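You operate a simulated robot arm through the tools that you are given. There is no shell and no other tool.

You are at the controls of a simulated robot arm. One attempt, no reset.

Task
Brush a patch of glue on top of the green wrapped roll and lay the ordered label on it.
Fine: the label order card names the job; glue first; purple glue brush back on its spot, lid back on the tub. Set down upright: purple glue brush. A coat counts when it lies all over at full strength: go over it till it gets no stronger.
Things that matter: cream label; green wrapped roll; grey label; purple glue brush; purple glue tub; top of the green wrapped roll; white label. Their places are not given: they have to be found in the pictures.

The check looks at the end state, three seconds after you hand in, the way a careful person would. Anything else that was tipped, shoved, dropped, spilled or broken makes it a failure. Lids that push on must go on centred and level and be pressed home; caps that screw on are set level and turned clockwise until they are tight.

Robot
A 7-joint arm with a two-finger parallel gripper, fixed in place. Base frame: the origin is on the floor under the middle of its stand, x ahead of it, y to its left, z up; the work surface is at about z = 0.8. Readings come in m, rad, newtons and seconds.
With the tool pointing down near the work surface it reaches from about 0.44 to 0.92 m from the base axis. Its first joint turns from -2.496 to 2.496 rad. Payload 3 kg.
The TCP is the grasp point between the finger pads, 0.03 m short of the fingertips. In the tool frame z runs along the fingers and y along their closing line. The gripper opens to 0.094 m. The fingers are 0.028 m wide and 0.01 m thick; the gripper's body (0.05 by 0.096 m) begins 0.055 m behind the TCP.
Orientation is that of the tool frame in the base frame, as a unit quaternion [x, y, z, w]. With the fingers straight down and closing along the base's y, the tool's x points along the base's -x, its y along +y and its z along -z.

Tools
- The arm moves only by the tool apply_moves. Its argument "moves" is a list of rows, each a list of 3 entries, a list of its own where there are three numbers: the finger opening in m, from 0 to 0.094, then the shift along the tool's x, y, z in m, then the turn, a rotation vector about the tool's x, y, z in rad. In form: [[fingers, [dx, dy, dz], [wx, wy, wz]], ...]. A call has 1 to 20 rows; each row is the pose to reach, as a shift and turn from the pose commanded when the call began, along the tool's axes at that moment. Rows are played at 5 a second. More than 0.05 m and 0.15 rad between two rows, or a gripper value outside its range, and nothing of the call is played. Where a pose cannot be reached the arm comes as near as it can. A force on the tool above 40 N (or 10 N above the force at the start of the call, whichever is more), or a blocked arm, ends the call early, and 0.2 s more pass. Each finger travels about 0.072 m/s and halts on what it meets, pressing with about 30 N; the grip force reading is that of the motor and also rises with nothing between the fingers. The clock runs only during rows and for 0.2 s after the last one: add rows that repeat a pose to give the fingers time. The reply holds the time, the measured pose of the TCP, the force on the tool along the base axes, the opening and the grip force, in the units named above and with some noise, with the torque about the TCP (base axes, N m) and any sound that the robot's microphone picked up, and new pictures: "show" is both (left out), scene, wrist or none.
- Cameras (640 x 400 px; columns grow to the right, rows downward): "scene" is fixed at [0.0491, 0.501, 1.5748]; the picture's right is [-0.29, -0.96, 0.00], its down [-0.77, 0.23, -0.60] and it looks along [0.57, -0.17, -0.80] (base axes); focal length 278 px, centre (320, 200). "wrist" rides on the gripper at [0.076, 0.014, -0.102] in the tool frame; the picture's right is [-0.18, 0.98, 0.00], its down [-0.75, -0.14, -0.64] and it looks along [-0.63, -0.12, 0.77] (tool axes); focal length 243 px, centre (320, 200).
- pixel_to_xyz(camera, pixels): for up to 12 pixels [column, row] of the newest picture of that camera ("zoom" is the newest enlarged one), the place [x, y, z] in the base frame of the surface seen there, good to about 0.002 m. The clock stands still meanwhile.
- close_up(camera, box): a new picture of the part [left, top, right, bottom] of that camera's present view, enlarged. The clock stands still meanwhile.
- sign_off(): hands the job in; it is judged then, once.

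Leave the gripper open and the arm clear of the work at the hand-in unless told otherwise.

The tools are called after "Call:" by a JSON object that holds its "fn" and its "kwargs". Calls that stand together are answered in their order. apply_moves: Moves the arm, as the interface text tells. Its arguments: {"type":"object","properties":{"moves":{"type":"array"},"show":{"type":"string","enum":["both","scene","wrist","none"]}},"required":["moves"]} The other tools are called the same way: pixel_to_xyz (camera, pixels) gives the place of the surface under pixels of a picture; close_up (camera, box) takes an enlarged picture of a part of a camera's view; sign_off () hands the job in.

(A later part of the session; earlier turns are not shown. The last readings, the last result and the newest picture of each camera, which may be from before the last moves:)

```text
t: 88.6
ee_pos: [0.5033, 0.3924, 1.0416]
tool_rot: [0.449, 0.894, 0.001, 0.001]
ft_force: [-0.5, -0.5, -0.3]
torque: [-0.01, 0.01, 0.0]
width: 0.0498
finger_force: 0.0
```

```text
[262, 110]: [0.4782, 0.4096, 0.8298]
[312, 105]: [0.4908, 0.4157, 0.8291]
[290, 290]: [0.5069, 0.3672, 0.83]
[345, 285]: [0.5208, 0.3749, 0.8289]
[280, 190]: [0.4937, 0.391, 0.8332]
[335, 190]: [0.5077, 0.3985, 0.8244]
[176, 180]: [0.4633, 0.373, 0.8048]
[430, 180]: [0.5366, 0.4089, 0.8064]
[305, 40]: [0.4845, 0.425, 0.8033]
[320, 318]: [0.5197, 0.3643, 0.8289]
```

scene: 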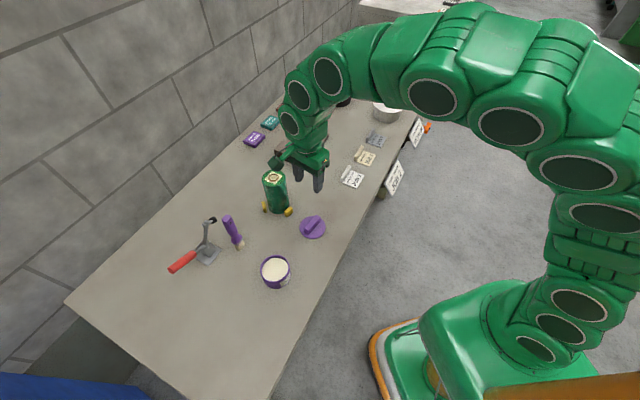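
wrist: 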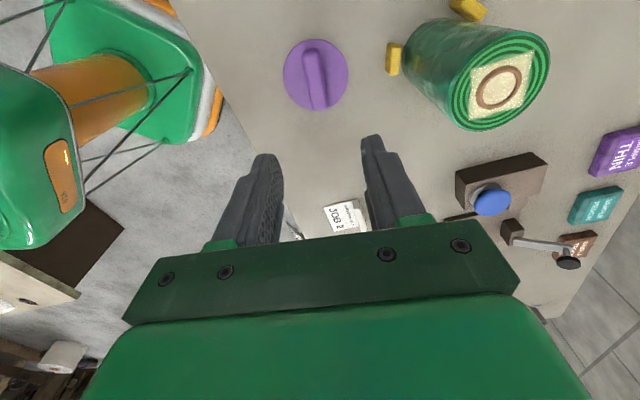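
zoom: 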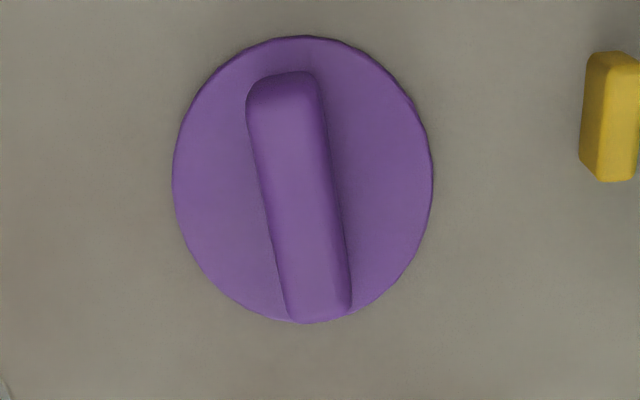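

Lid centre is about (0.4997, 0.391) and the ridge is aligned with the tool. I'll shift by -0.004 m in y and descend around the ridge to the release height.

Call:
{"fn": "apply_moves", "kwargs": {"moves": [[0.05, [0.0006, -0.004, 0.045], [0, 0, 0]], [0.05, [0.0006, -0.004, 0.09], [0, 0, 0]], [0.05, [0.0006, -0.004, 0.135], [0, 0, 0]], [0.05, [0.0006, -0.004, 0.17], [0, 0, 0]], [0.05, [0.0006, -0.004, 0.19], [0, 0, 0]], [0.05, [0.0006, -0.004, 0.199], [0, 0, 0]], [0.05, [0.0006, -0.004, 0.202], [0, 0, 0]], [0.05, [0.0006, -0.004, 0.202], [0, 0, 0]]], "show": "both"}}

Call:
{"fn": "close_up", "kwargs": {"camera": "wrist", "box": [220, 60, 420, 240]}}

```text
t: 90.4
ee_pos: [0.4993, 0.3896, 0.8384]
tool_rot: [0.449, 0.894, 0.001, 0.0]
ft_force: [-0.1, 0.0, 0.8]
torque: [0.03, -0.01, -0.01]
width: 0.0498
finger_force: 0.1
```

scene: 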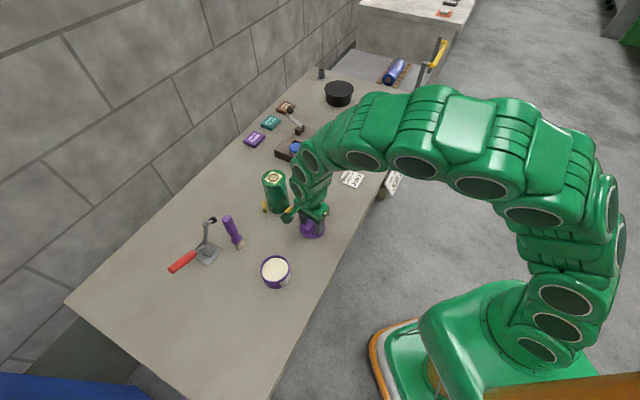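
wrist: 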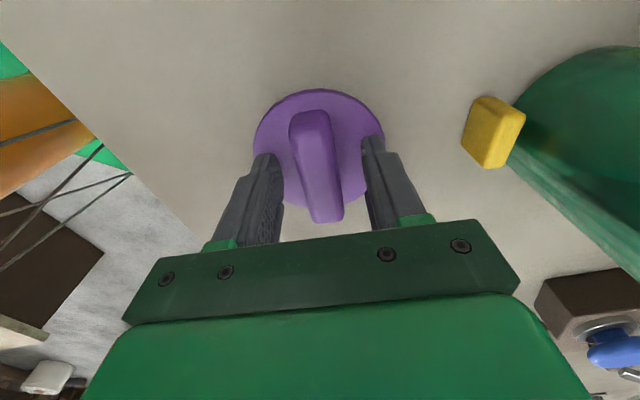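

```text
2.22 times, centred on (320, 150) of wrist
```

zoom: 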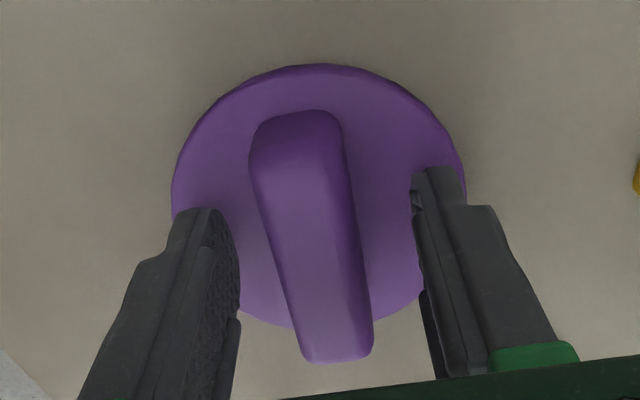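

The ridge is between the fingers just as before. I'll close, then lift a little.

Call:
{"fn": "apply_moves", "kwargs": {"moves": [[0.03, [0, 0, 0], [0, 0, 0]], [0.02, [0, 0, 0], [0, 0, 0]], [0.01, [0, 0, 0], [0, 0, 0]], [0.0, [0, 0, 0], [0, 0, 0]], [0.0, [0, 0, 0], [0, 0, 0]], [0.0, [0, 0, -0.02], [0, 0, 0]], [0.0, [0, 0, -0.06], [0, 0, 0]], [0.0, [0, 0, -0.1], [0, 0, 0]], [0.0, [0, 0, -0.13], [0, 0, 0]], [0.0, [0, 0, -0.13], [0, 0, 0]]], "show": "both"}}

Call:
{"fn": "close_up", "kwargs": {"camera": "wrist", "box": [220, 60, 420, 240]}}

```text
t: 92.6
ee_pos: [0.4982, 0.3892, 0.9668]
tool_rot: [0.449, 0.893, 0.0, -0.001]
ft_force: [0.4, -0.6, -0.4]
torque: [0.01, -0.02, -0.02]
width: 0.0206
finger_force: 29.9
```

scene: 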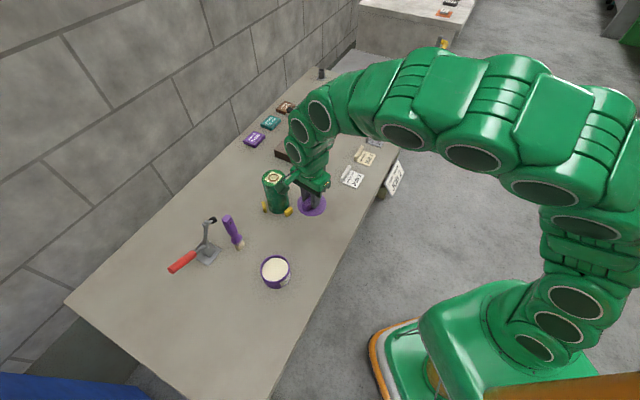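
wrist: 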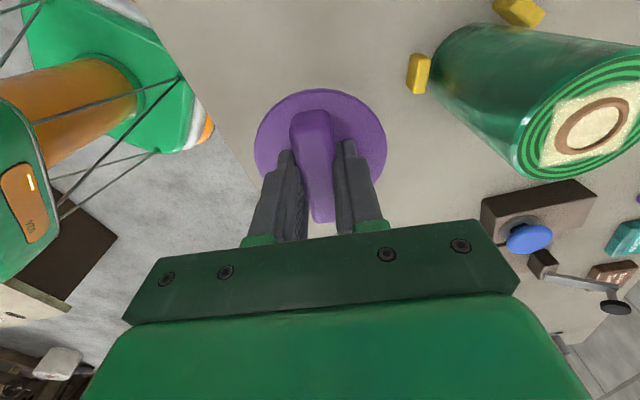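

```text
2.22 times, centred on (320, 150) of wrist
```

zoom: 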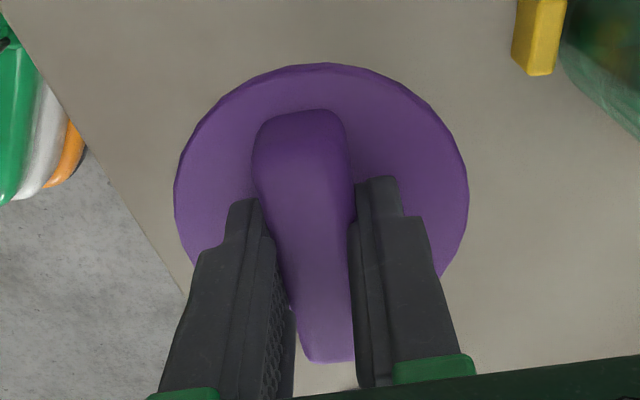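

The lid is held just as before, with its outline at the same pixels as when I carried it away. I'll re-measure the tub rim in case the dipping nudged it.

Call:
{"fn": "close_up", "kwargs": {"camera": "scene", "box": [250, 245, 300, 295]}}

```text
8.00 times, centred on (275, 270) of scene
```

zoom: 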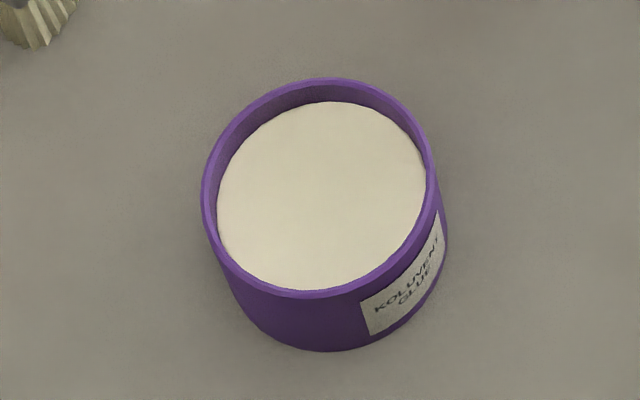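

The tub rim is at exactly the same pixels as before, so it hasn't moved. I'll carry the lid above the tub centre at (0.375, 0.532).

Call:
{"fn": "apply_moves", "kwargs": {"moves": [[0.0, [0.0376, -0.0029, 0], [0, 0, 0]], [0.0, [0.0753, -0.0058, 0], [0, 0, 0]], [0.0, [0.1129, -0.0087, 0], [0, 0, 0]], [0.0, [0.1506, -0.0116, 0], [0, 0, 0]], [0.0, [0.1882, -0.0145, 0], [0, 0, 0]], [0.0, [0.1882, -0.0145, 0], [0, 0, 0]]], "show": "both"}}

Call:
{"fn": "apply_moves", "kwargs": {"moves": [[0.0, [0, 0, 0], [0, 0, 0]]], "show": "none"}}

Call:
{"fn": "apply_moves", "kwargs": {"moves": [[0.0, [0, 0, 0], [0, 0, 0]]], "show": "none"}}

Call:
{"fn": "apply_moves", "kwargs": {"moves": [[0.0, [0, 0, 0], [0, 0, 0]]], "show": "none"}}

```text
t: 94.0
ee_pos: [0.3769, 0.5333, 0.9671]
tool_rot: [0.45, 0.893, 0.001, 0.0]
ft_force: [0.1, 0.4, -0.7]
torque: [0.0, -0.01, 0.0]
width: 0.0206
finger_force: 29.8
```

scene: 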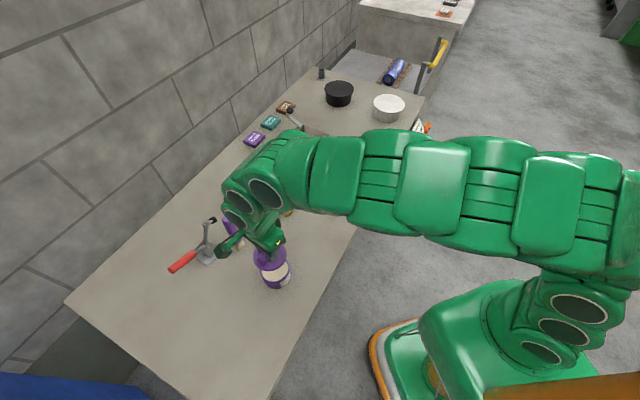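
wrist: 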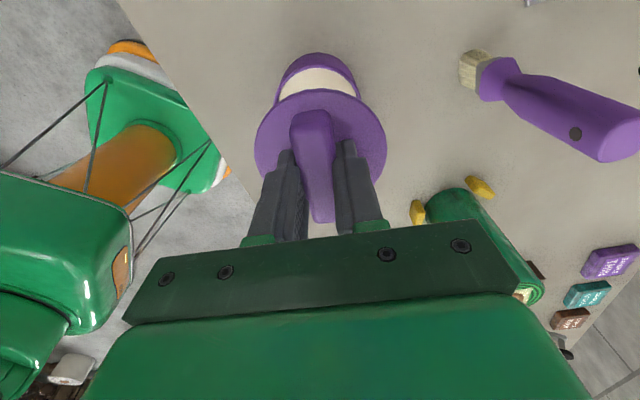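

```text
t: 94.4
ee_pos: [0.3755, 0.5343, 0.9682]
tool_rot: [0.449, 0.893, 0.001, 0.0]
ft_force: [0.3, -0.4, -0.5]
torque: [0.01, 0.0, -0.02]
width: 0.0207
finger_force: 30.4
```

```text
t: 94.8
ee_pos: [0.3763, 0.5327, 0.9673]
tool_rot: [0.448, 0.894, 0.001, 0.001]
ft_force: [-0.6, -1.3, 0.6]
torque: [-0.01, 0.01, 0.02]
width: 0.0206
finger_force: 29.7
```

```text
t: 95.2
ee_pos: [0.3769, 0.5331, 0.9673]
tool_rot: [0.448, 0.894, 0.001, 0.001]
ft_force: [0.1, -0.1, -0.4]
torque: [0.0, 0.0, 0.01]
width: 0.0206
finger_force: 30.4
```

The average pose reads (0.3764, 0.5334), about 2 mm off the original grip pose (0.3744, 0.5322). I'll correct that and lower the lid to about 1.5 cm above seating.

Call:
{"fn": "apply_moves", "kwargs": {"moves": [[0.0, [0.0005, -0.0023, 0], [0, 0, 0]], [0.0, [0.0005, -0.0023, 0.03], [0, 0, 0]], [0.0, [0.0005, -0.0023, 0.05], [0, 0, 0]], [0.0, [0.0005, -0.0023, 0.0575], [0, 0, 0]], [0.0, [0.0005, -0.0023, 0.0575], [0, 0, 0]]], "show": "both"}}

Call:
{"fn": "close_up", "kwargs": {"camera": "scene", "box": [245, 235, 305, 295]}}

Call:
{"fn": "close_up", "kwargs": {"camera": "wrist", "box": [240, 40, 400, 200]}}

Call:
{"fn": "apply_moves", "kwargs": {"moves": [[0.0, [0, 0, 0], [0, 0, 0]]], "show": "none"}}

Call:
{"fn": "apply_moves", "kwargs": {"moves": [[0.0, [0, 0, 0], [0, 0, 0]]], "show": "none"}}

```text
t: 96.4
ee_pos: [0.3734, 0.5312, 0.9093]
tool_rot: [0.449, 0.893, 0.001, 0.0]
ft_force: [0.0, -1.0, -0.2]
torque: [0.02, -0.01, 0.0]
width: 0.0205
finger_force: 30.5
```

scene: 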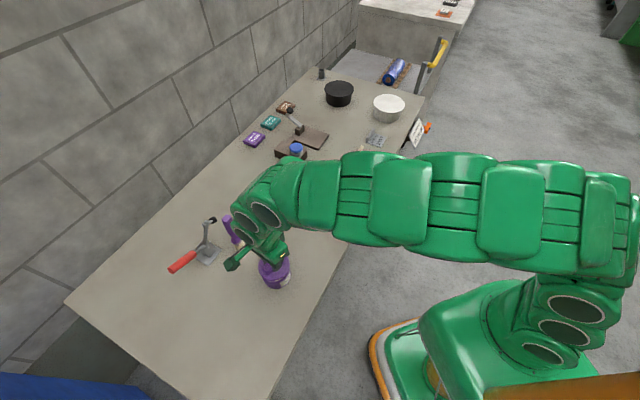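
wrist: 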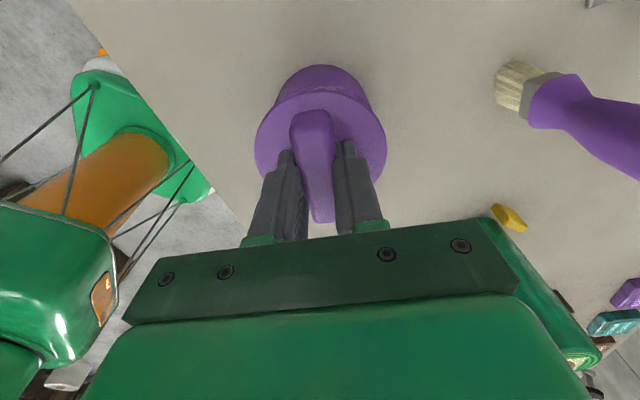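

```text
6.67 times, centred on (275, 265) of scene
```

zoom: 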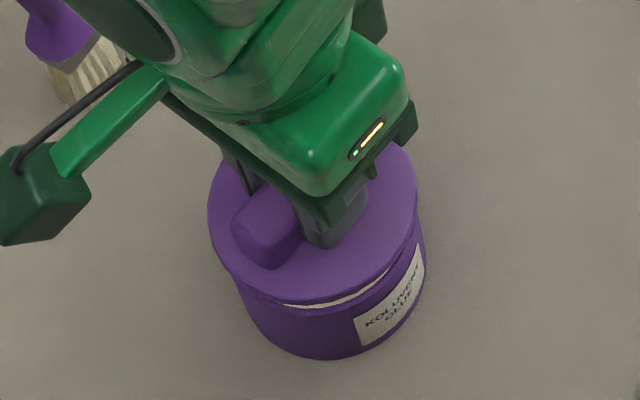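

```text
2.50 times, centred on (320, 120) of wrist
```

zoom: 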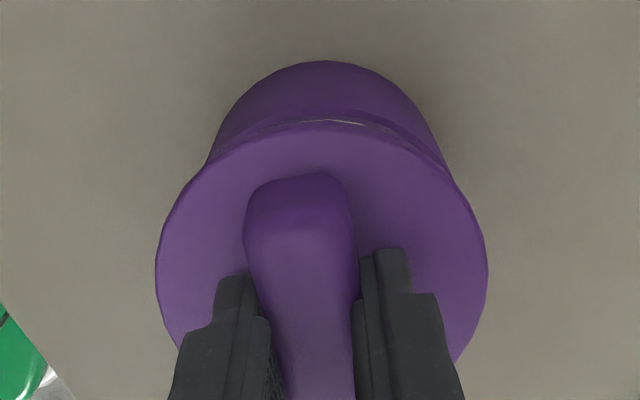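

```text
t: 96.8
ee_pos: [0.3733, 0.5297, 0.9112]
tool_rot: [0.449, 0.894, 0.001, 0.001]
ft_force: [0.3, -0.1, -0.4]
torque: [0.01, -0.01, 0.01]
width: 0.0207
finger_force: 29.6
```

```text
t: 97.2
ee_pos: [0.3729, 0.532, 0.9096]
tool_rot: [0.449, 0.894, 0.001, 0.0]
ft_force: [-0.6, 0.5, 0.4]
torque: [0.03, -0.03, 0.02]
width: 0.0208
finger_force: 30.0
```

The lid is about 1 cm above the rim. Readings and the wrist view both suggest the tub is about 1.5 mm to the tool's +y, so I'll shift by that and lower in small steps, feeling for contact.

Call:
{"fn": "apply_moves", "kwargs": {"moves": [[0.0, [0, 0.0014, 0], [0, 0, 0]], [0.0, [0, 0.0014, 0.004], [0, 0, 0]], [0.0, [0, 0.0014, 0.007], [0, 0, 0]], [0.0, [0, 0.0014, 0.009], [0, 0, 0]], [0.0, [0, 0.0014, 0.009], [0, 0, 0]]], "show": "none"}}

Call:
{"fn": "close_up", "kwargs": {"camera": "wrist", "box": [240, 40, 400, 200]}}

Call:
{"fn": "close_up", "kwargs": {"camera": "scene", "box": [245, 235, 305, 295]}}

```text
t: 98.4
ee_pos: [0.3743, 0.5312, 0.9005]
tool_rot: [0.448, 0.894, 0.001, 0.001]
ft_force: [0.3, 0.2, -0.8]
torque: [-0.05, 0.0, -0.02]
width: 0.0208
finger_force: 30.6
```

```text
2.50 times, centred on (320, 120) of wrist
```

zoom: 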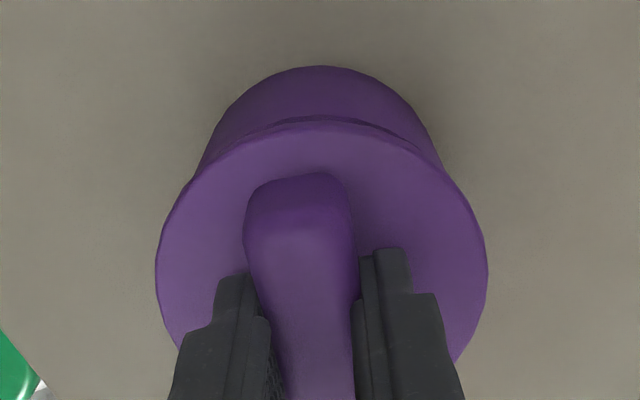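

```text
6.67 times, centred on (275, 265) of scene
```

zoom: 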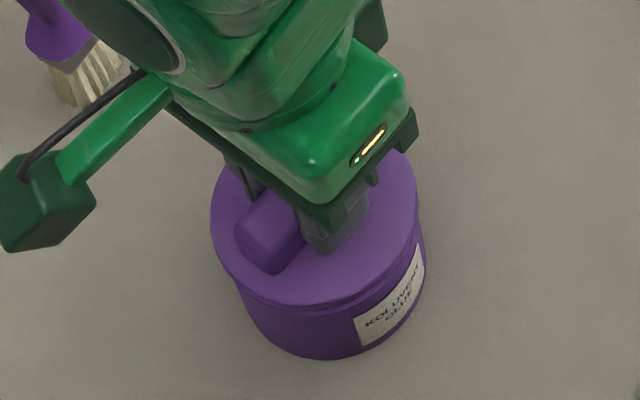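

The tub is now centred under the lid in the wrist view. I'll continue down 1 mm at a time.

Call:
{"fn": "apply_moves", "kwargs": {"moves": [[0.0, [0, 0, 0.001], [0, 0, 0]], [0.0, [0, 0, 0.002], [0, 0, 0]], [0.0, [0, 0, 0.003], [0, 0, 0]]], "show": "none"}}

```text
t: 99.2
ee_pos: [0.3741, 0.5317, 0.8986]
tool_rot: [0.449, 0.894, 0.001, 0.0]
ft_force: [-0.1, 0.6, 0.0]
torque: [0.01, -0.01, 0.01]
width: 0.0206
finger_force: 30.1
```

Call:
{"fn": "apply_moves", "kwargs": {"moves": [[0.0, [0, 0, 0.001], [0, 0, 0]], [0.0, [0, 0, 0.002], [0, 0, 0]]], "show": "none"}}

```text
t: 99.8
ee_pos: [0.3737, 0.5316, 0.896]
tool_rot: [0.448, 0.894, 0.001, 0.001]
ft_force: [0.1, -0.8, -0.4]
torque: [-0.03, 0.01, -0.06]
width: 0.0207
finger_force: 29.6
```

Call:
{"fn": "apply_moves", "kwargs": {"moves": [[0.0, [0, 0, 0.001], [0, 0, 0]], [0.0, [0, 0, 0.002], [0, 0, 0]]], "show": "none"}}

```text
t: 100.4
ee_pos: [0.3746, 0.5312, 0.8938]
tool_rot: [0.448, 0.894, 0.001, 0.001]
ft_force: [0.7, 0.1, -1.0]
torque: [-0.01, -0.01, -0.02]
width: 0.0207
finger_force: 29.9
```

Call:
{"fn": "apply_moves", "kwargs": {"moves": [[0.0, [0, 0, 0.0007], [0, 0, 0]], [0.0, [0, 0, 0.0014], [0, 0, 0]]], "show": "none"}}

```text
t: 101.0
ee_pos: [0.3762, 0.5303, 0.8932]
tool_rot: [0.448, 0.894, 0.0, 0.0]
ft_force: [-0.3, 0.1, -0.9]
torque: [0.01, 0.03, 0.0]
width: 0.0207
finger_force: 30.3
```

Call:
{"fn": "apply_moves", "kwargs": {"moves": [[0.0, [0, 0, 0.0007], [0, 0, 0]], [0.0, [0, 0, 0.0014], [0, 0, 0]]], "show": "none"}}

Call:
{"fn": "close_up", "kwargs": {"camera": "wrist", "box": [240, 40, 400, 200]}}

Call:
{"fn": "close_up", "kwargs": {"camera": "scene", "box": [245, 235, 305, 295]}}

```text
t: 101.6
ee_pos: [0.374, 0.5322, 0.8927]
tool_rot: [0.449, 0.894, 0.001, 0.001]
ft_force: [-7.0, -2.3, 16.8]
torque: [-0.07, 0.27, -0.03]
width: 0.0207
finger_force: 29.7
heard: snap
```

```text
2.50 times, centred on (320, 120) of wrist
```

zoom: 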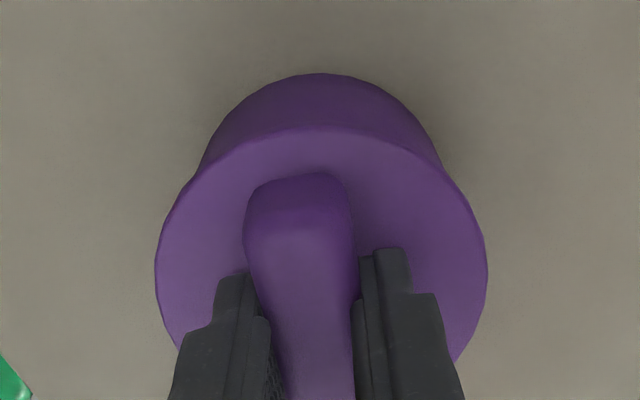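

```text
6.67 times, centred on (275, 265) of scene
```

zoom: 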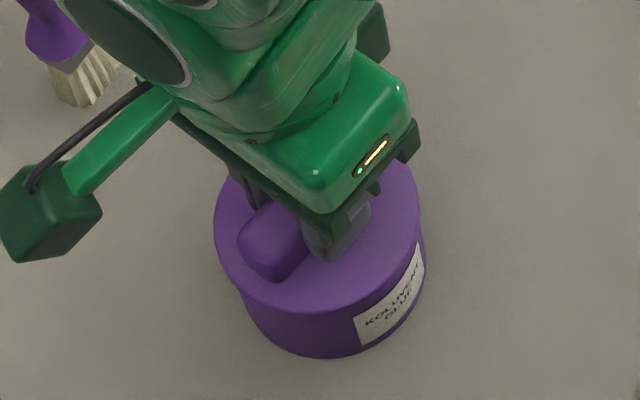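

A snap was heard and the lid sits flush. I'll press 1 mm further to make sure it is home, then relax.

Call:
{"fn": "apply_moves", "kwargs": {"moves": [[0.0, [0, 0, 0.0005], [0, 0, 0]], [0.0, [0, 0, 0.001], [0, 0, 0]]], "show": "none"}}

```text
t: 102.1
ee_pos: [0.3744, 0.5323, 0.8925]
tool_rot: [0.449, 0.893, 0.001, 0.001]
ft_force: [0.4, 0.3, -0.5]
torque: [-0.01, 0.02, -0.01]
width: 0.0208
finger_force: 29.6
heard: snap
stopped in row 2: the force on the tool passed its limit at 43 N (the readings are from after the stop); the commanded pose is now the measured one
```

A second snap came with the harder press, and the force is now zero. I'll open the fingers, rise and inspect the lid.

Call:
{"fn": "apply_moves", "kwargs": {"moves": [[0.02, [0, 0, 0], [0, 0, 0]], [0.035, [0, 0, 0], [0, 0, 0]], [0.05, [0, 0, 0], [0, 0, 0]], [0.05, [0, 0, 0], [0, 0, 0]], [0.05, [0, 0, -0.02], [0, 0, 0]], [0.05, [0, 0, -0.06], [0, 0, 0]], [0.05, [0, 0, -0.1], [0, 0, 0]], [0.05, [0, 0, -0.15], [0, 0, 0]], [0.05, [0, 0, -0.15], [0, 0, 0]]], "show": "both"}}

Call:
{"fn": "close_up", "kwargs": {"camera": "scene", "box": [245, 240, 305, 300]}}

Call:
{"fn": "close_up", "kwargs": {"camera": "wrist", "box": [272, 30, 372, 130]}}

```text
t: 104.1
ee_pos: [0.377, 0.5311, 1.0415]
tool_rot: [0.448, 0.894, 0.002, 0.0]
ft_force: [-0.1, 0.3, 0.6]
torque: [0.04, 0.02, 0.04]
width: 0.05
finger_force: 0.1
heard: snap
```

scene: 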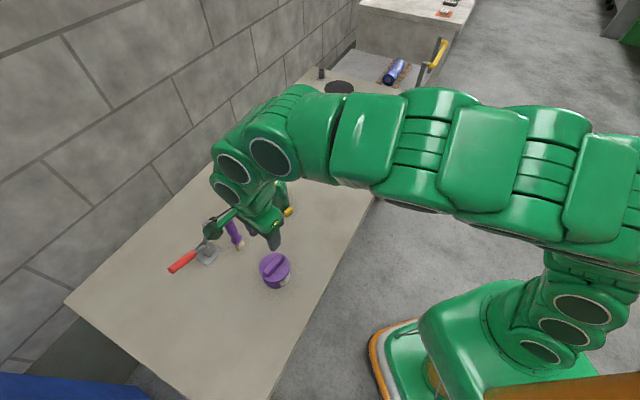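
wrist: 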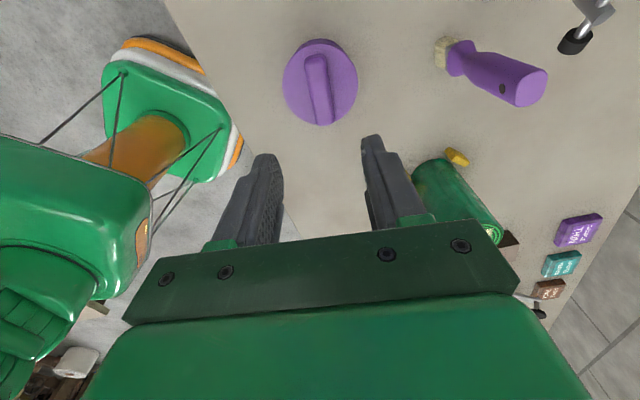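

```text
6.67 times, centred on (275, 270) of scene
```

zoom: 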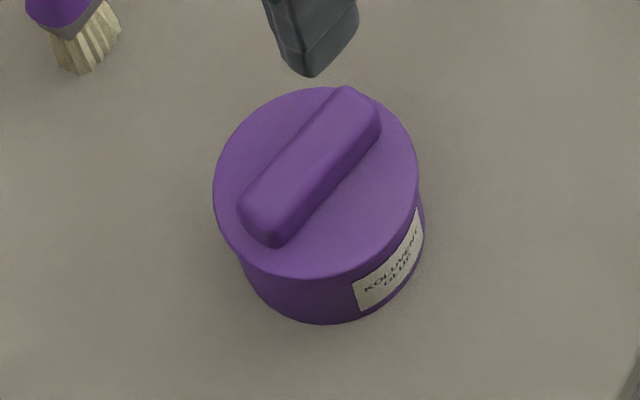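

```text
4.00 times, centred on (322, 80) of wrist
```

zoom: 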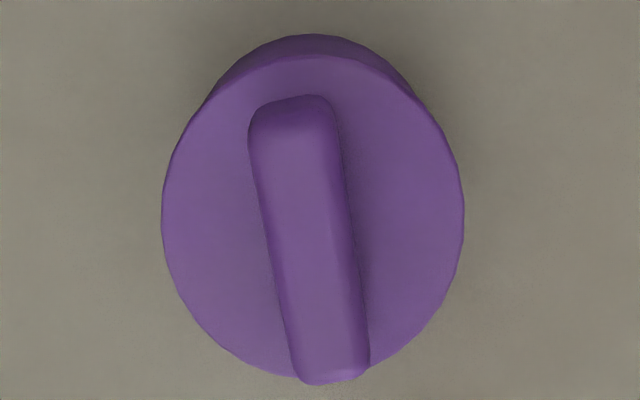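

The lid looks level, but another snap was heard on release, so I need to check it is fully down. I'll measure the lid top and ridge heights against the original values of 0.861 and 0.886.

Call:
{"fn": "close_up", "kwargs": {"camera": "scene", "box": [245, 240, 305, 300]}}

Call:
{"fn": "pixel_to_xyz", "kwargs": {"camera": "zoom", "pixels": [[220, 190], [412, 170], [305, 95], [315, 270], [345, 92], [370, 105], [250, 205], [310, 160], [380, 220], [250, 130], [260, 240], [395, 130]]}}

Call:
{"fn": "close_up", "kwargs": {"camera": "scene", "box": [258, 255, 293, 290]}}

```text
6.67 times, centred on (275, 270) of scene
```

zoom: 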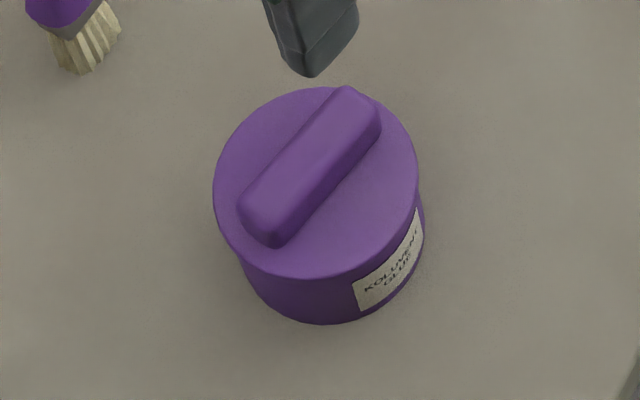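

```text
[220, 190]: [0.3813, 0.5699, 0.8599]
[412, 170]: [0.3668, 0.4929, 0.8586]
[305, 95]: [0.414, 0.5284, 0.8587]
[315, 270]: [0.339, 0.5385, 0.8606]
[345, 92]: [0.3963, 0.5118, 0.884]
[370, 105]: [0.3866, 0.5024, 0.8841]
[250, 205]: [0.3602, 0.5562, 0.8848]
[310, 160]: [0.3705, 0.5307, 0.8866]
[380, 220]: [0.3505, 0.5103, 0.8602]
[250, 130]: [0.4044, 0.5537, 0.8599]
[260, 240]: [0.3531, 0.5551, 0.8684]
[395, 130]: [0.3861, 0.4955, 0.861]
```

```text
11.43 times, centred on (276, 272) of scene
```

zoom: 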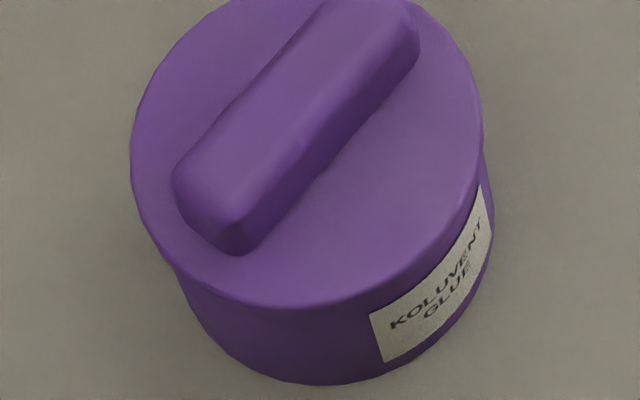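

The lid height matches the original within 1 mm and it's level. To be sure it is snapped home, I'll close the fingers and press straight down on the middle of the ridge, listening for any snap.

Call:
{"fn": "apply_moves", "kwargs": {"moves": [[0.02, [0, 0, 0.03], [0, 0, 0]], [0.0, [0, 0, 0.06], [0, 0, 0]], [0.0, [0, 0, 0.09], [0, 0, 0]], [0.0, [0, 0, 0.11], [0, 0, 0]], [0.0, [0, 0, 0.12], [0, 0, 0]], [0.0, [0, 0, 0.122], [0, 0, 0]], [0.0, [0, 0, 0.122], [0, 0, 0]]], "show": "wrist"}}

Call:
{"fn": "close_up", "kwargs": {"camera": "wrist", "box": [240, 60, 400, 220]}}

```text
t: 105.7
ee_pos: [0.3761, 0.5329, 0.9184]
tool_rot: [0.448, 0.894, 0.0, 0.0]
ft_force: [0.3, -0.3, -0.2]
torque: [0.01, 0.01, 0.0]
width: 0.0003
finger_force: 30.4
```

wrist: 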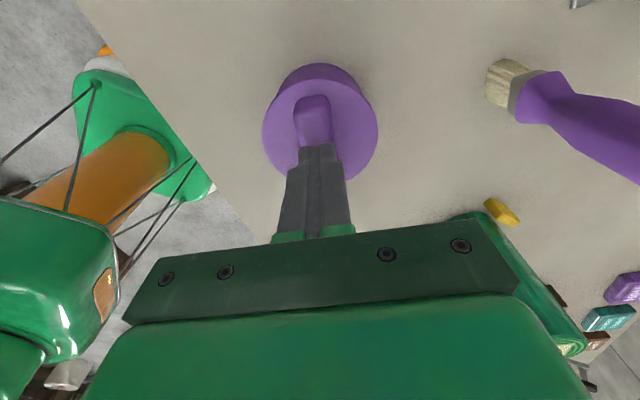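

```text
2.50 times, centred on (320, 140) of wrist
```

zoom: 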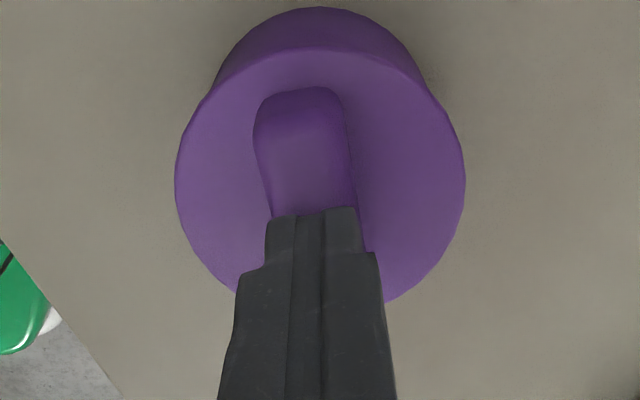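

The closed fingertips are just above the middle of the ridge. I'll press down in 1 mm steps.

Call:
{"fn": "apply_moves", "kwargs": {"moves": [[0.0, [0, 0, 0.001], [0, 0, 0]], [0.0, [0, 0, 0.002], [0, 0, 0]], [0.0, [0, 0, 0.003], [0, 0, 0]]], "show": "none"}}

```text
t: 106.5
ee_pos: [0.3757, 0.5317, 0.9162]
tool_rot: [0.448, 0.894, 0.002, 0.0]
ft_force: [0.2, -0.2, -0.9]
torque: [-0.02, 0.01, 0.01]
width: 0.0
finger_force: 29.8
```

Call:
{"fn": "apply_moves", "kwargs": {"moves": [[0.0, [0, 0, 0.0007], [0, 0, 0]], [0.0, [0, 0, 0.0014], [0, 0, 0]], [0.0, [0, 0, 0.002], [0, 0, 0]]], "show": "none"}}

```text
t: 107.5
ee_pos: [0.3757, 0.5324, 0.9162]
tool_rot: [0.448, 0.894, 0.002, 0.0]
ft_force: [-1.3, -3.2, 15.4]
torque: [-0.13, 0.0, -0.03]
width: 0.0002
finger_force: 29.8
stopped in row 3: the force on the tool passed its limit at 41 N (the readings are from after the stop); the commanded pose is now the measured one
```

Pressed up to 41 N with no further snap, so the lid is already home. Next the white label: I'll rise, open the fingers, turn to line up with the label tab, and move above it at (0.675, 0.2115).

Call:
{"fn": "apply_moves", "kwargs": {"moves": [[0.0, [0, 0, -0.03], [0, 0, 0]], [0.0, [0, 0, -0.075], [0, 0, 0]], [0.02, [0, 0, -0.12], [0, 0, 0]], [0.05, [-0.0436, 0.0048, -0.14], [0, 0, -0.0145]], [0.05, [-0.0872, 0.0096, -0.14], [0, 0, -0.029]], [0.05, [-0.1308, 0.0144, -0.14], [0, 0, -0.0435]], [0.05, [-0.1744, 0.0192, -0.14], [0, 0, -0.058]], [0.05, [-0.218, 0.024, -0.14], [0, 0, -0.0725]], [0.05, [-0.2617, 0.0289, -0.14], [0, 0, -0.087]], [0.05, [-0.3053, 0.0337, -0.14], [0, 0, -0.1015]], [0.05, [-0.3489, 0.0385, -0.14], [0, 0, -0.116]], [0.05, [-0.3925, 0.0433, -0.14], [0, 0, -0.1305]], [0.05, [-0.4361, 0.0481, -0.14], [0, 0, -0.145]], [0.05, [-0.4361, 0.0481, -0.1], [0, 0, -0.145]], [0.05, [-0.4361, 0.0481, -0.07], [0, 0, -0.145]], [0.05, [-0.4361, 0.0481, -0.07], [0, 0, -0.145]]], "show": "both"}}

Call:
{"fn": "close_up", "kwargs": {"camera": "wrist", "box": [240, 40, 400, 200]}}

```text
t: 110.8
ee_pos: [0.6753, 0.2098, 0.9863]
tool_rot: [0.383, 0.924, 0.002, 0.0]
ft_force: [0.7, -0.4, 0.6]
torque: [0.02, -0.05, 0.03]
width: 0.0501
finger_force: 0.1
```

scene: 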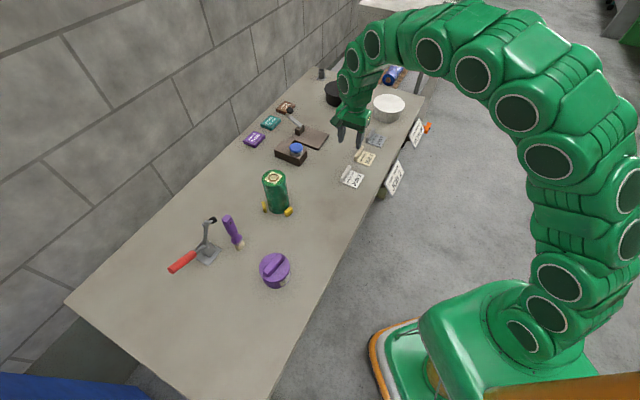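
wrist: 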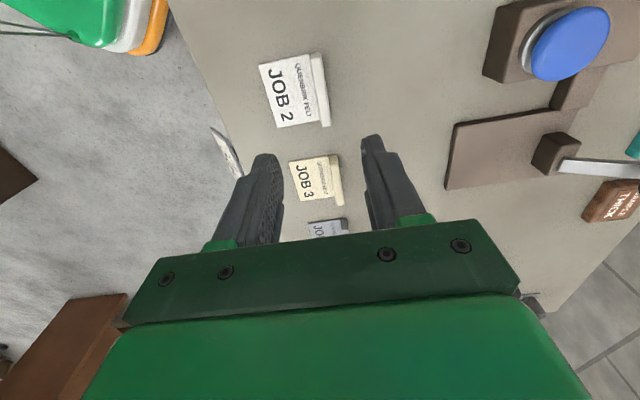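

```text
2.50 times, centred on (320, 120) of wrist
```

zoom: 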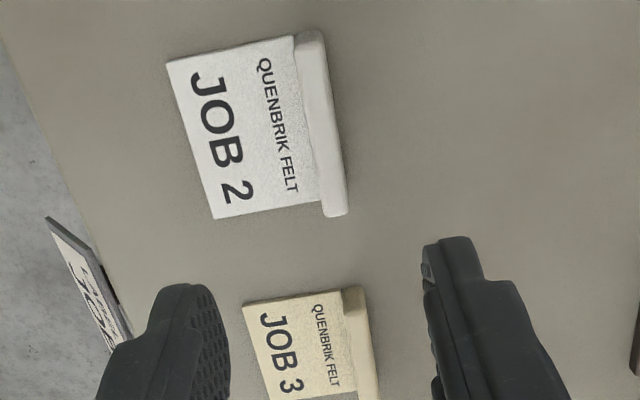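

The white JOB 2 label is clearly visible, with its tab at about (325,110) in the zoom. I'll measure the sheet corners and the tab top edges.

Call:
{"fn": "pixel_to_xyz", "kwargs": {"camera": "zoom", "pixels": [[170, 65], [288, 42], [315, 195], [216, 215], [240, 130], [305, 38], [322, 36], [326, 208], [343, 208], [312, 110], [333, 120], [324, 120]]}}

```text
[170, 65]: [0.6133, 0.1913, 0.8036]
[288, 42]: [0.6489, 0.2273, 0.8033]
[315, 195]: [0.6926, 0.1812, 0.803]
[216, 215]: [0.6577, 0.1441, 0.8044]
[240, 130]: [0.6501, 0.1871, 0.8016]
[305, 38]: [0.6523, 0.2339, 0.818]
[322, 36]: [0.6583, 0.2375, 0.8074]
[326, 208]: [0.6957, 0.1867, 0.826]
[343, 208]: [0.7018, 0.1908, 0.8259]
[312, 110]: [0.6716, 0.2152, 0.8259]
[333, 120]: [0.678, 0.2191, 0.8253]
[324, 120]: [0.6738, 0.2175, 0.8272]
```

The tab centre is about (0.677, 0.211), top z 0.826 and 7 to 8 mm thick. I'll shift slightly, turn 0.02 rad, and descend around the tab to z 0.837, which keeps the fingertips just above the sheet.

Call:
{"fn": "apply_moves", "kwargs": {"moves": [[0.04, [-0.001, 0.0016, 0.04], [0, 0, 0.02]], [0.04, [-0.001, 0.0016, 0.08], [0, 0, 0.02]], [0.04, [-0.001, 0.0016, 0.11], [0, 0, 0.02]], [0.04, [-0.001, 0.0016, 0.13], [0, 0, 0.02]], [0.04, [-0.001, 0.0016, 0.142], [0, 0, 0.02]], [0.04, [-0.001, 0.0016, 0.142], [0, 0, 0.02]]], "show": "both"}}

Call:
{"fn": "close_up", "kwargs": {"camera": "wrist", "box": [220, 60, 420, 240]}}

```text
t: 112.2
ee_pos: [0.6753, 0.2116, 0.8429]
tool_rot: [0.393, 0.92, 0.003, 0.001]
ft_force: [0.1, 0.8, -0.2]
torque: [-0.03, 0.01, 0.0]
width: 0.0401
finger_force: 0.1
```

scene: 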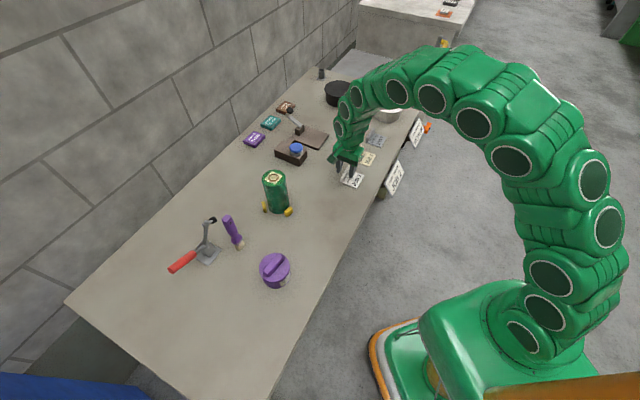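
wrist: 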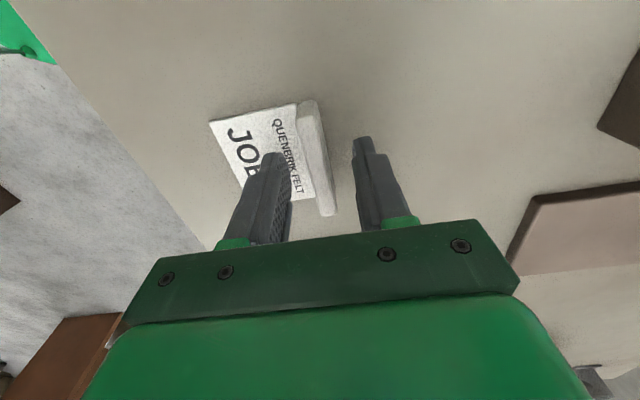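

```text
2.22 times, centred on (320, 150) of wrist
```

zoom: 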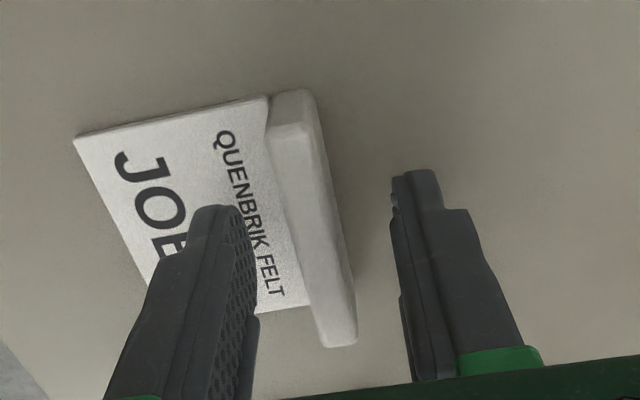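

The tab is centred between the fingers. I'll go down 6 mm more and close.

Call:
{"fn": "apply_moves", "kwargs": {"moves": [[0.04, [0, 0, 0.003], [0, 0, 0]], [0.04, [0, 0, 0.006], [0, 0, 0]], [0.03, [0, 0, 0.006], [0, 0, 0]], [0.02, [0, 0, 0.006], [0, 0, 0]], [0.01, [0, 0, 0.006], [0, 0, 0]], [0.0, [0, 0, 0.006], [0, 0, 0]], [0.0, [0, 0, 0.006], [0, 0, 0]]], "show": "both"}}

Call:
{"fn": "close_up", "kwargs": {"camera": "wrist", "box": [220, 60, 420, 240]}}

```text
t: 113.8
ee_pos: [0.6762, 0.2131, 0.8374]
tool_rot: [0.392, 0.92, 0.003, 0.0]
ft_force: [1.1, -0.1, 1.6]
torque: [-0.1, 0.09, -0.03]
width: 0.0113
finger_force: 29.5
```

scene: 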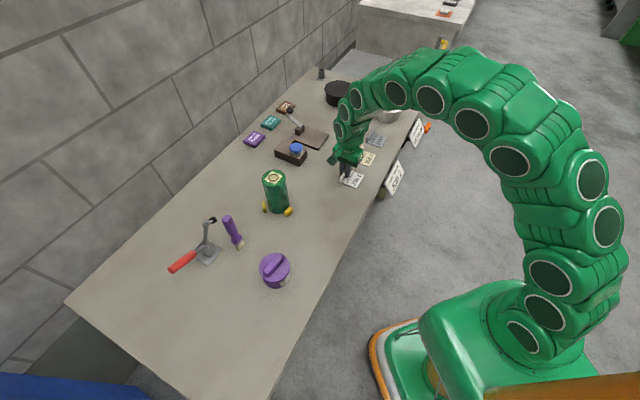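
wrist: 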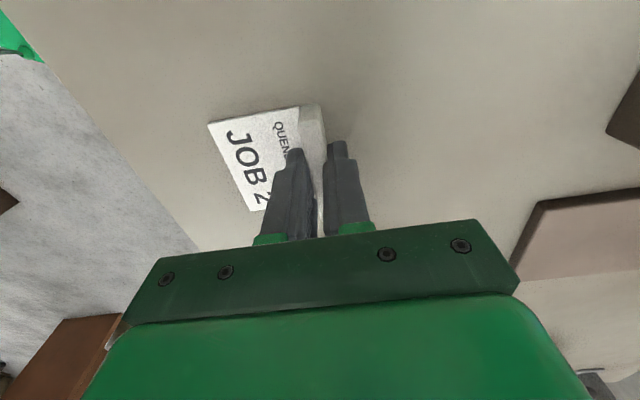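

```text
2.22 times, centred on (320, 150) of wrist
```

zoom: 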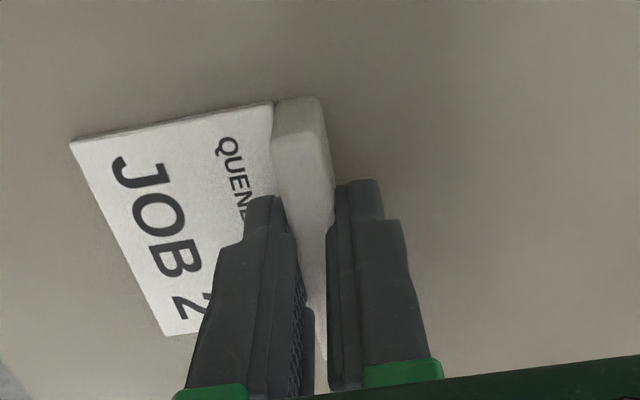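

The tab is held at 0.0113 m. I'll lift the label straight up to z 1.05 and check that it hangs level.

Call:
{"fn": "apply_moves", "kwargs": {"moves": [[0.0, [0, 0, -0.005], [0, 0, 0]], [0.0, [0, 0, -0.02], [0, 0, 0]], [0.0, [0, 0, -0.06], [0, 0, 0]], [0.0, [0, 0, -0.1], [0, 0, 0]], [0.0, [0, 0, -0.145], [0, 0, 0]], [0.0, [0, 0, -0.19], [0, 0, 0]], [0.0, [0, 0, -0.213], [0, 0, 0]], [0.0, [0, 0, -0.213], [0, 0, 0]]], "show": "both"}}

Call:
{"fn": "close_up", "kwargs": {"camera": "wrist", "box": [180, 60, 420, 240]}}

Call:
{"fn": "close_up", "kwargs": {"camera": "scene", "box": [320, 100, 400, 180]}}

```text
t: 115.7
ee_pos: [0.6778, 0.2099, 1.0492]
tool_rot: [0.392, 0.92, 0.002, 0.0]
ft_force: [-0.3, 0.3, -0.7]
torque: [0.02, -0.06, -0.03]
width: 0.0115
finger_force: 29.2
```

scene: 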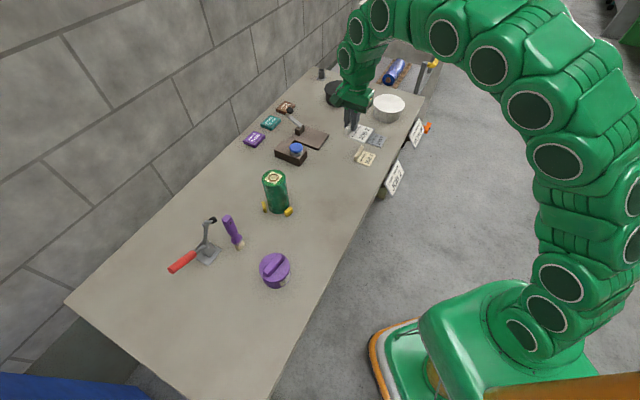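
wrist: 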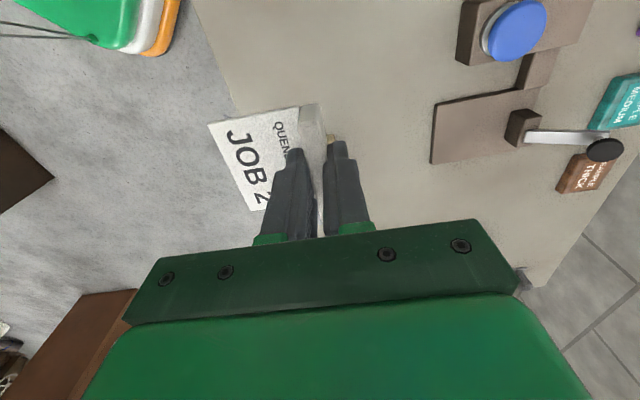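

```text
2.22 times, centred on (300, 150) of wrist
```

zoom: 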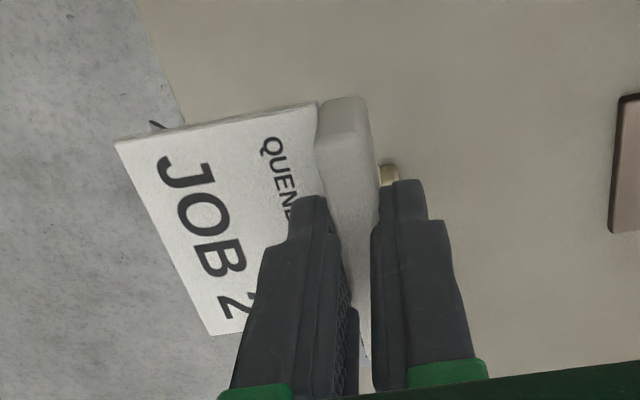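

```text
5.00 times, centred on (360, 140) of scene
```

zoom: 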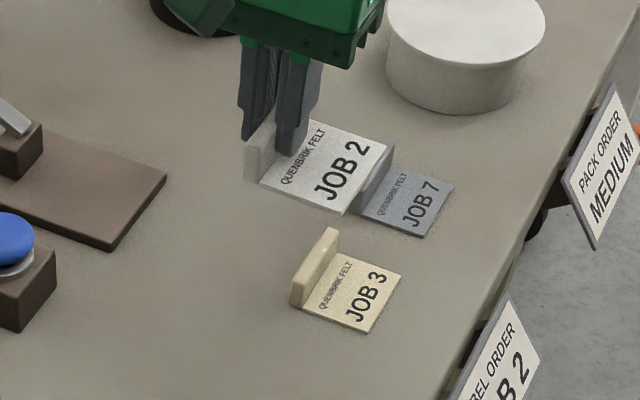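

The label is held and level, and the other labels are undisturbed. I'll measure the held label's corners to know its offset from the TCP.

Call:
{"fn": "pixel_to_xyz", "kwargs": {"camera": "zoom", "pixels": [[388, 146], [342, 210], [266, 184], [318, 124], [330, 165], [255, 150], [365, 178], [300, 197]]}}

Call:
{"fn": "apply_moves", "kwargs": {"moves": [[0.0, [0, 0, 0], [0, 0, 0]]], "show": "none"}}

Call:
{"fn": "apply_moves", "kwargs": {"moves": [[0.0, [0, 0, 0], [0, 0, 0]]], "show": "none"}}

```text
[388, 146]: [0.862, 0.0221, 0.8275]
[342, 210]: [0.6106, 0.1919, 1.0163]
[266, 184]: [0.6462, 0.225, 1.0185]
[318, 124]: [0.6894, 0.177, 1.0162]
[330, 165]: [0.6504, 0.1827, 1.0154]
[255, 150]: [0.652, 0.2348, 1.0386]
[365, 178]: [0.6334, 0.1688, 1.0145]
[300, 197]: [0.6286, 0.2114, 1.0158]
```

```text
t: 116.0
ee_pos: [0.6767, 0.2101, 1.05]
tool_rot: [0.391, 0.921, 0.002, 0.0]
ft_force: [-0.3, -0.4, -0.7]
torque: [0.05, -0.01, 0.01]
width: 0.0113
finger_force: 30.0
```

```text
t: 116.5
ee_pos: [0.6761, 0.21, 1.0506]
tool_rot: [0.391, 0.92, 0.003, 0.001]
ft_force: [-0.6, 0.3, -0.5]
torque: [0.01, -0.03, 0.03]
width: 0.0115
finger_force: 29.9
```

TCP averages (0.6769, 0.2100) and the label is centred about 0.030 m to the robot side of the tab. I'll carry it so its middle sits over the glue patch at (0.6153, 0.4746), which means TCP to (0.6365, 0.4958), staying high.

Call:
{"fn": "apply_moves", "kwargs": {"moves": [[0.0, [0.0293, 0.0211, 0], [0, 0, -0.0025]], [0.0, [0.0585, 0.0423, 0], [0, 0, -0.005]], [0.0, [0.0878, 0.0634, 0], [0, 0, -0.0075]], [0.0, [0.1171, 0.0845, 0], [0, 0, -0.01]], [0.0, [0.1463, 0.1056, 0], [0, 0, -0.0125]], [0.0, [0.1756, 0.1268, 0], [0, 0, -0.015]], [0.0, [0.2048, 0.1479, 0], [0, 0, -0.0175]], [0.0, [0.2341, 0.169, 0], [0, 0, -0.02]], [0.0, [0.2341, 0.169, 0], [0, 0, -0.02]]], "show": "both"}}

Call:
{"fn": "close_up", "kwargs": {"camera": "scene", "box": [230, 130, 310, 210]}}

Call:
{"fn": "close_up", "kwargs": {"camera": "wrist", "box": [180, 60, 420, 240]}}

Call:
{"fn": "apply_moves", "kwargs": {"moves": [[0.0, [0, 0, 0], [0, 0, 0]]], "show": "none"}}

Call:
{"fn": "apply_moves", "kwargs": {"moves": [[0.0, [0, 0, 0], [0, 0, 0]]], "show": "none"}}

```text
t: 118.5
ee_pos: [0.6362, 0.4972, 1.0508]
tool_rot: [0.382, 0.924, 0.003, 0.001]
ft_force: [0.0, 0.1, -0.6]
torque: [-0.02, -0.02, -0.04]
width: 0.0113
finger_force: 30.4
```

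scene: 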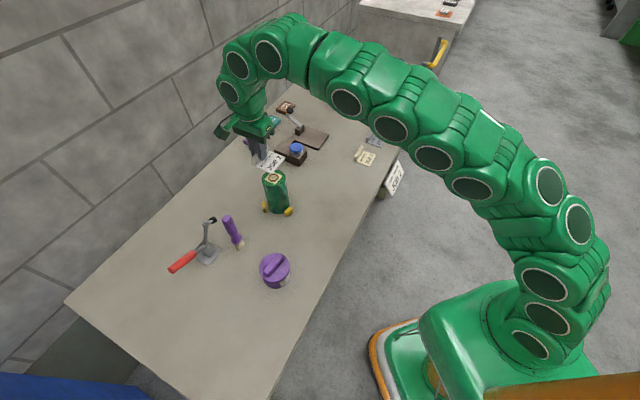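
wrist: 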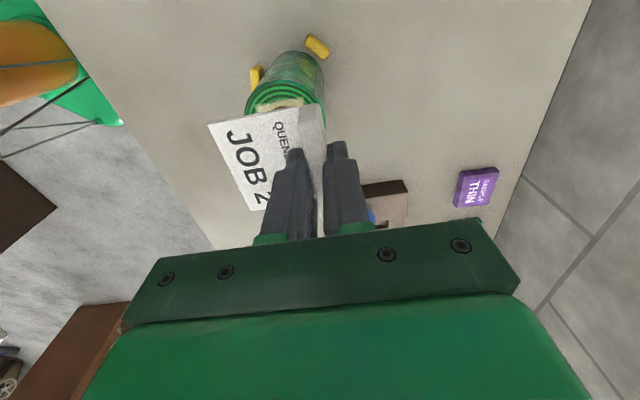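

```text
5.00 times, centred on (270, 170) of scene
```

zoom: 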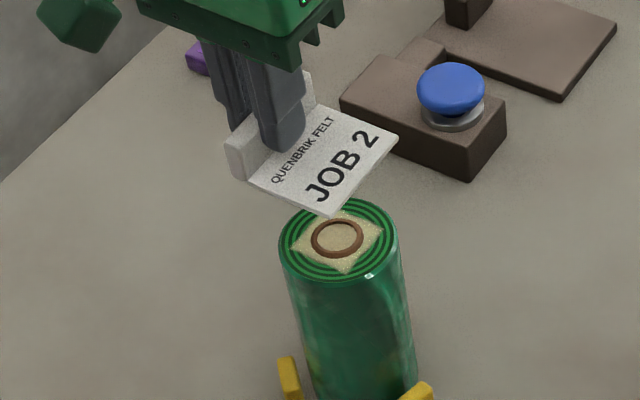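

```text
2.22 times, centred on (300, 150) of wrist
```

zoom: 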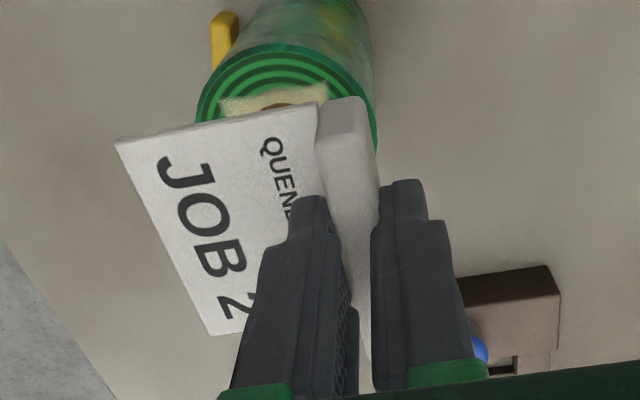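

```text
t: 118.8
ee_pos: [0.6352, 0.4969, 1.0502]
tool_rot: [0.383, 0.924, 0.002, 0.001]
ft_force: [-0.5, 0.3, -0.9]
torque: [0.03, -0.04, 0.05]
width: 0.0115
finger_force: 29.9
```

```text
t: 119.2
ee_pos: [0.6352, 0.4967, 1.0496]
tool_rot: [0.384, 0.924, 0.003, 0.001]
ft_force: [0.7, 0.1, -0.3]
torque: [0.05, -0.01, 0.01]
width: 0.0112
finger_force: 29.5
```

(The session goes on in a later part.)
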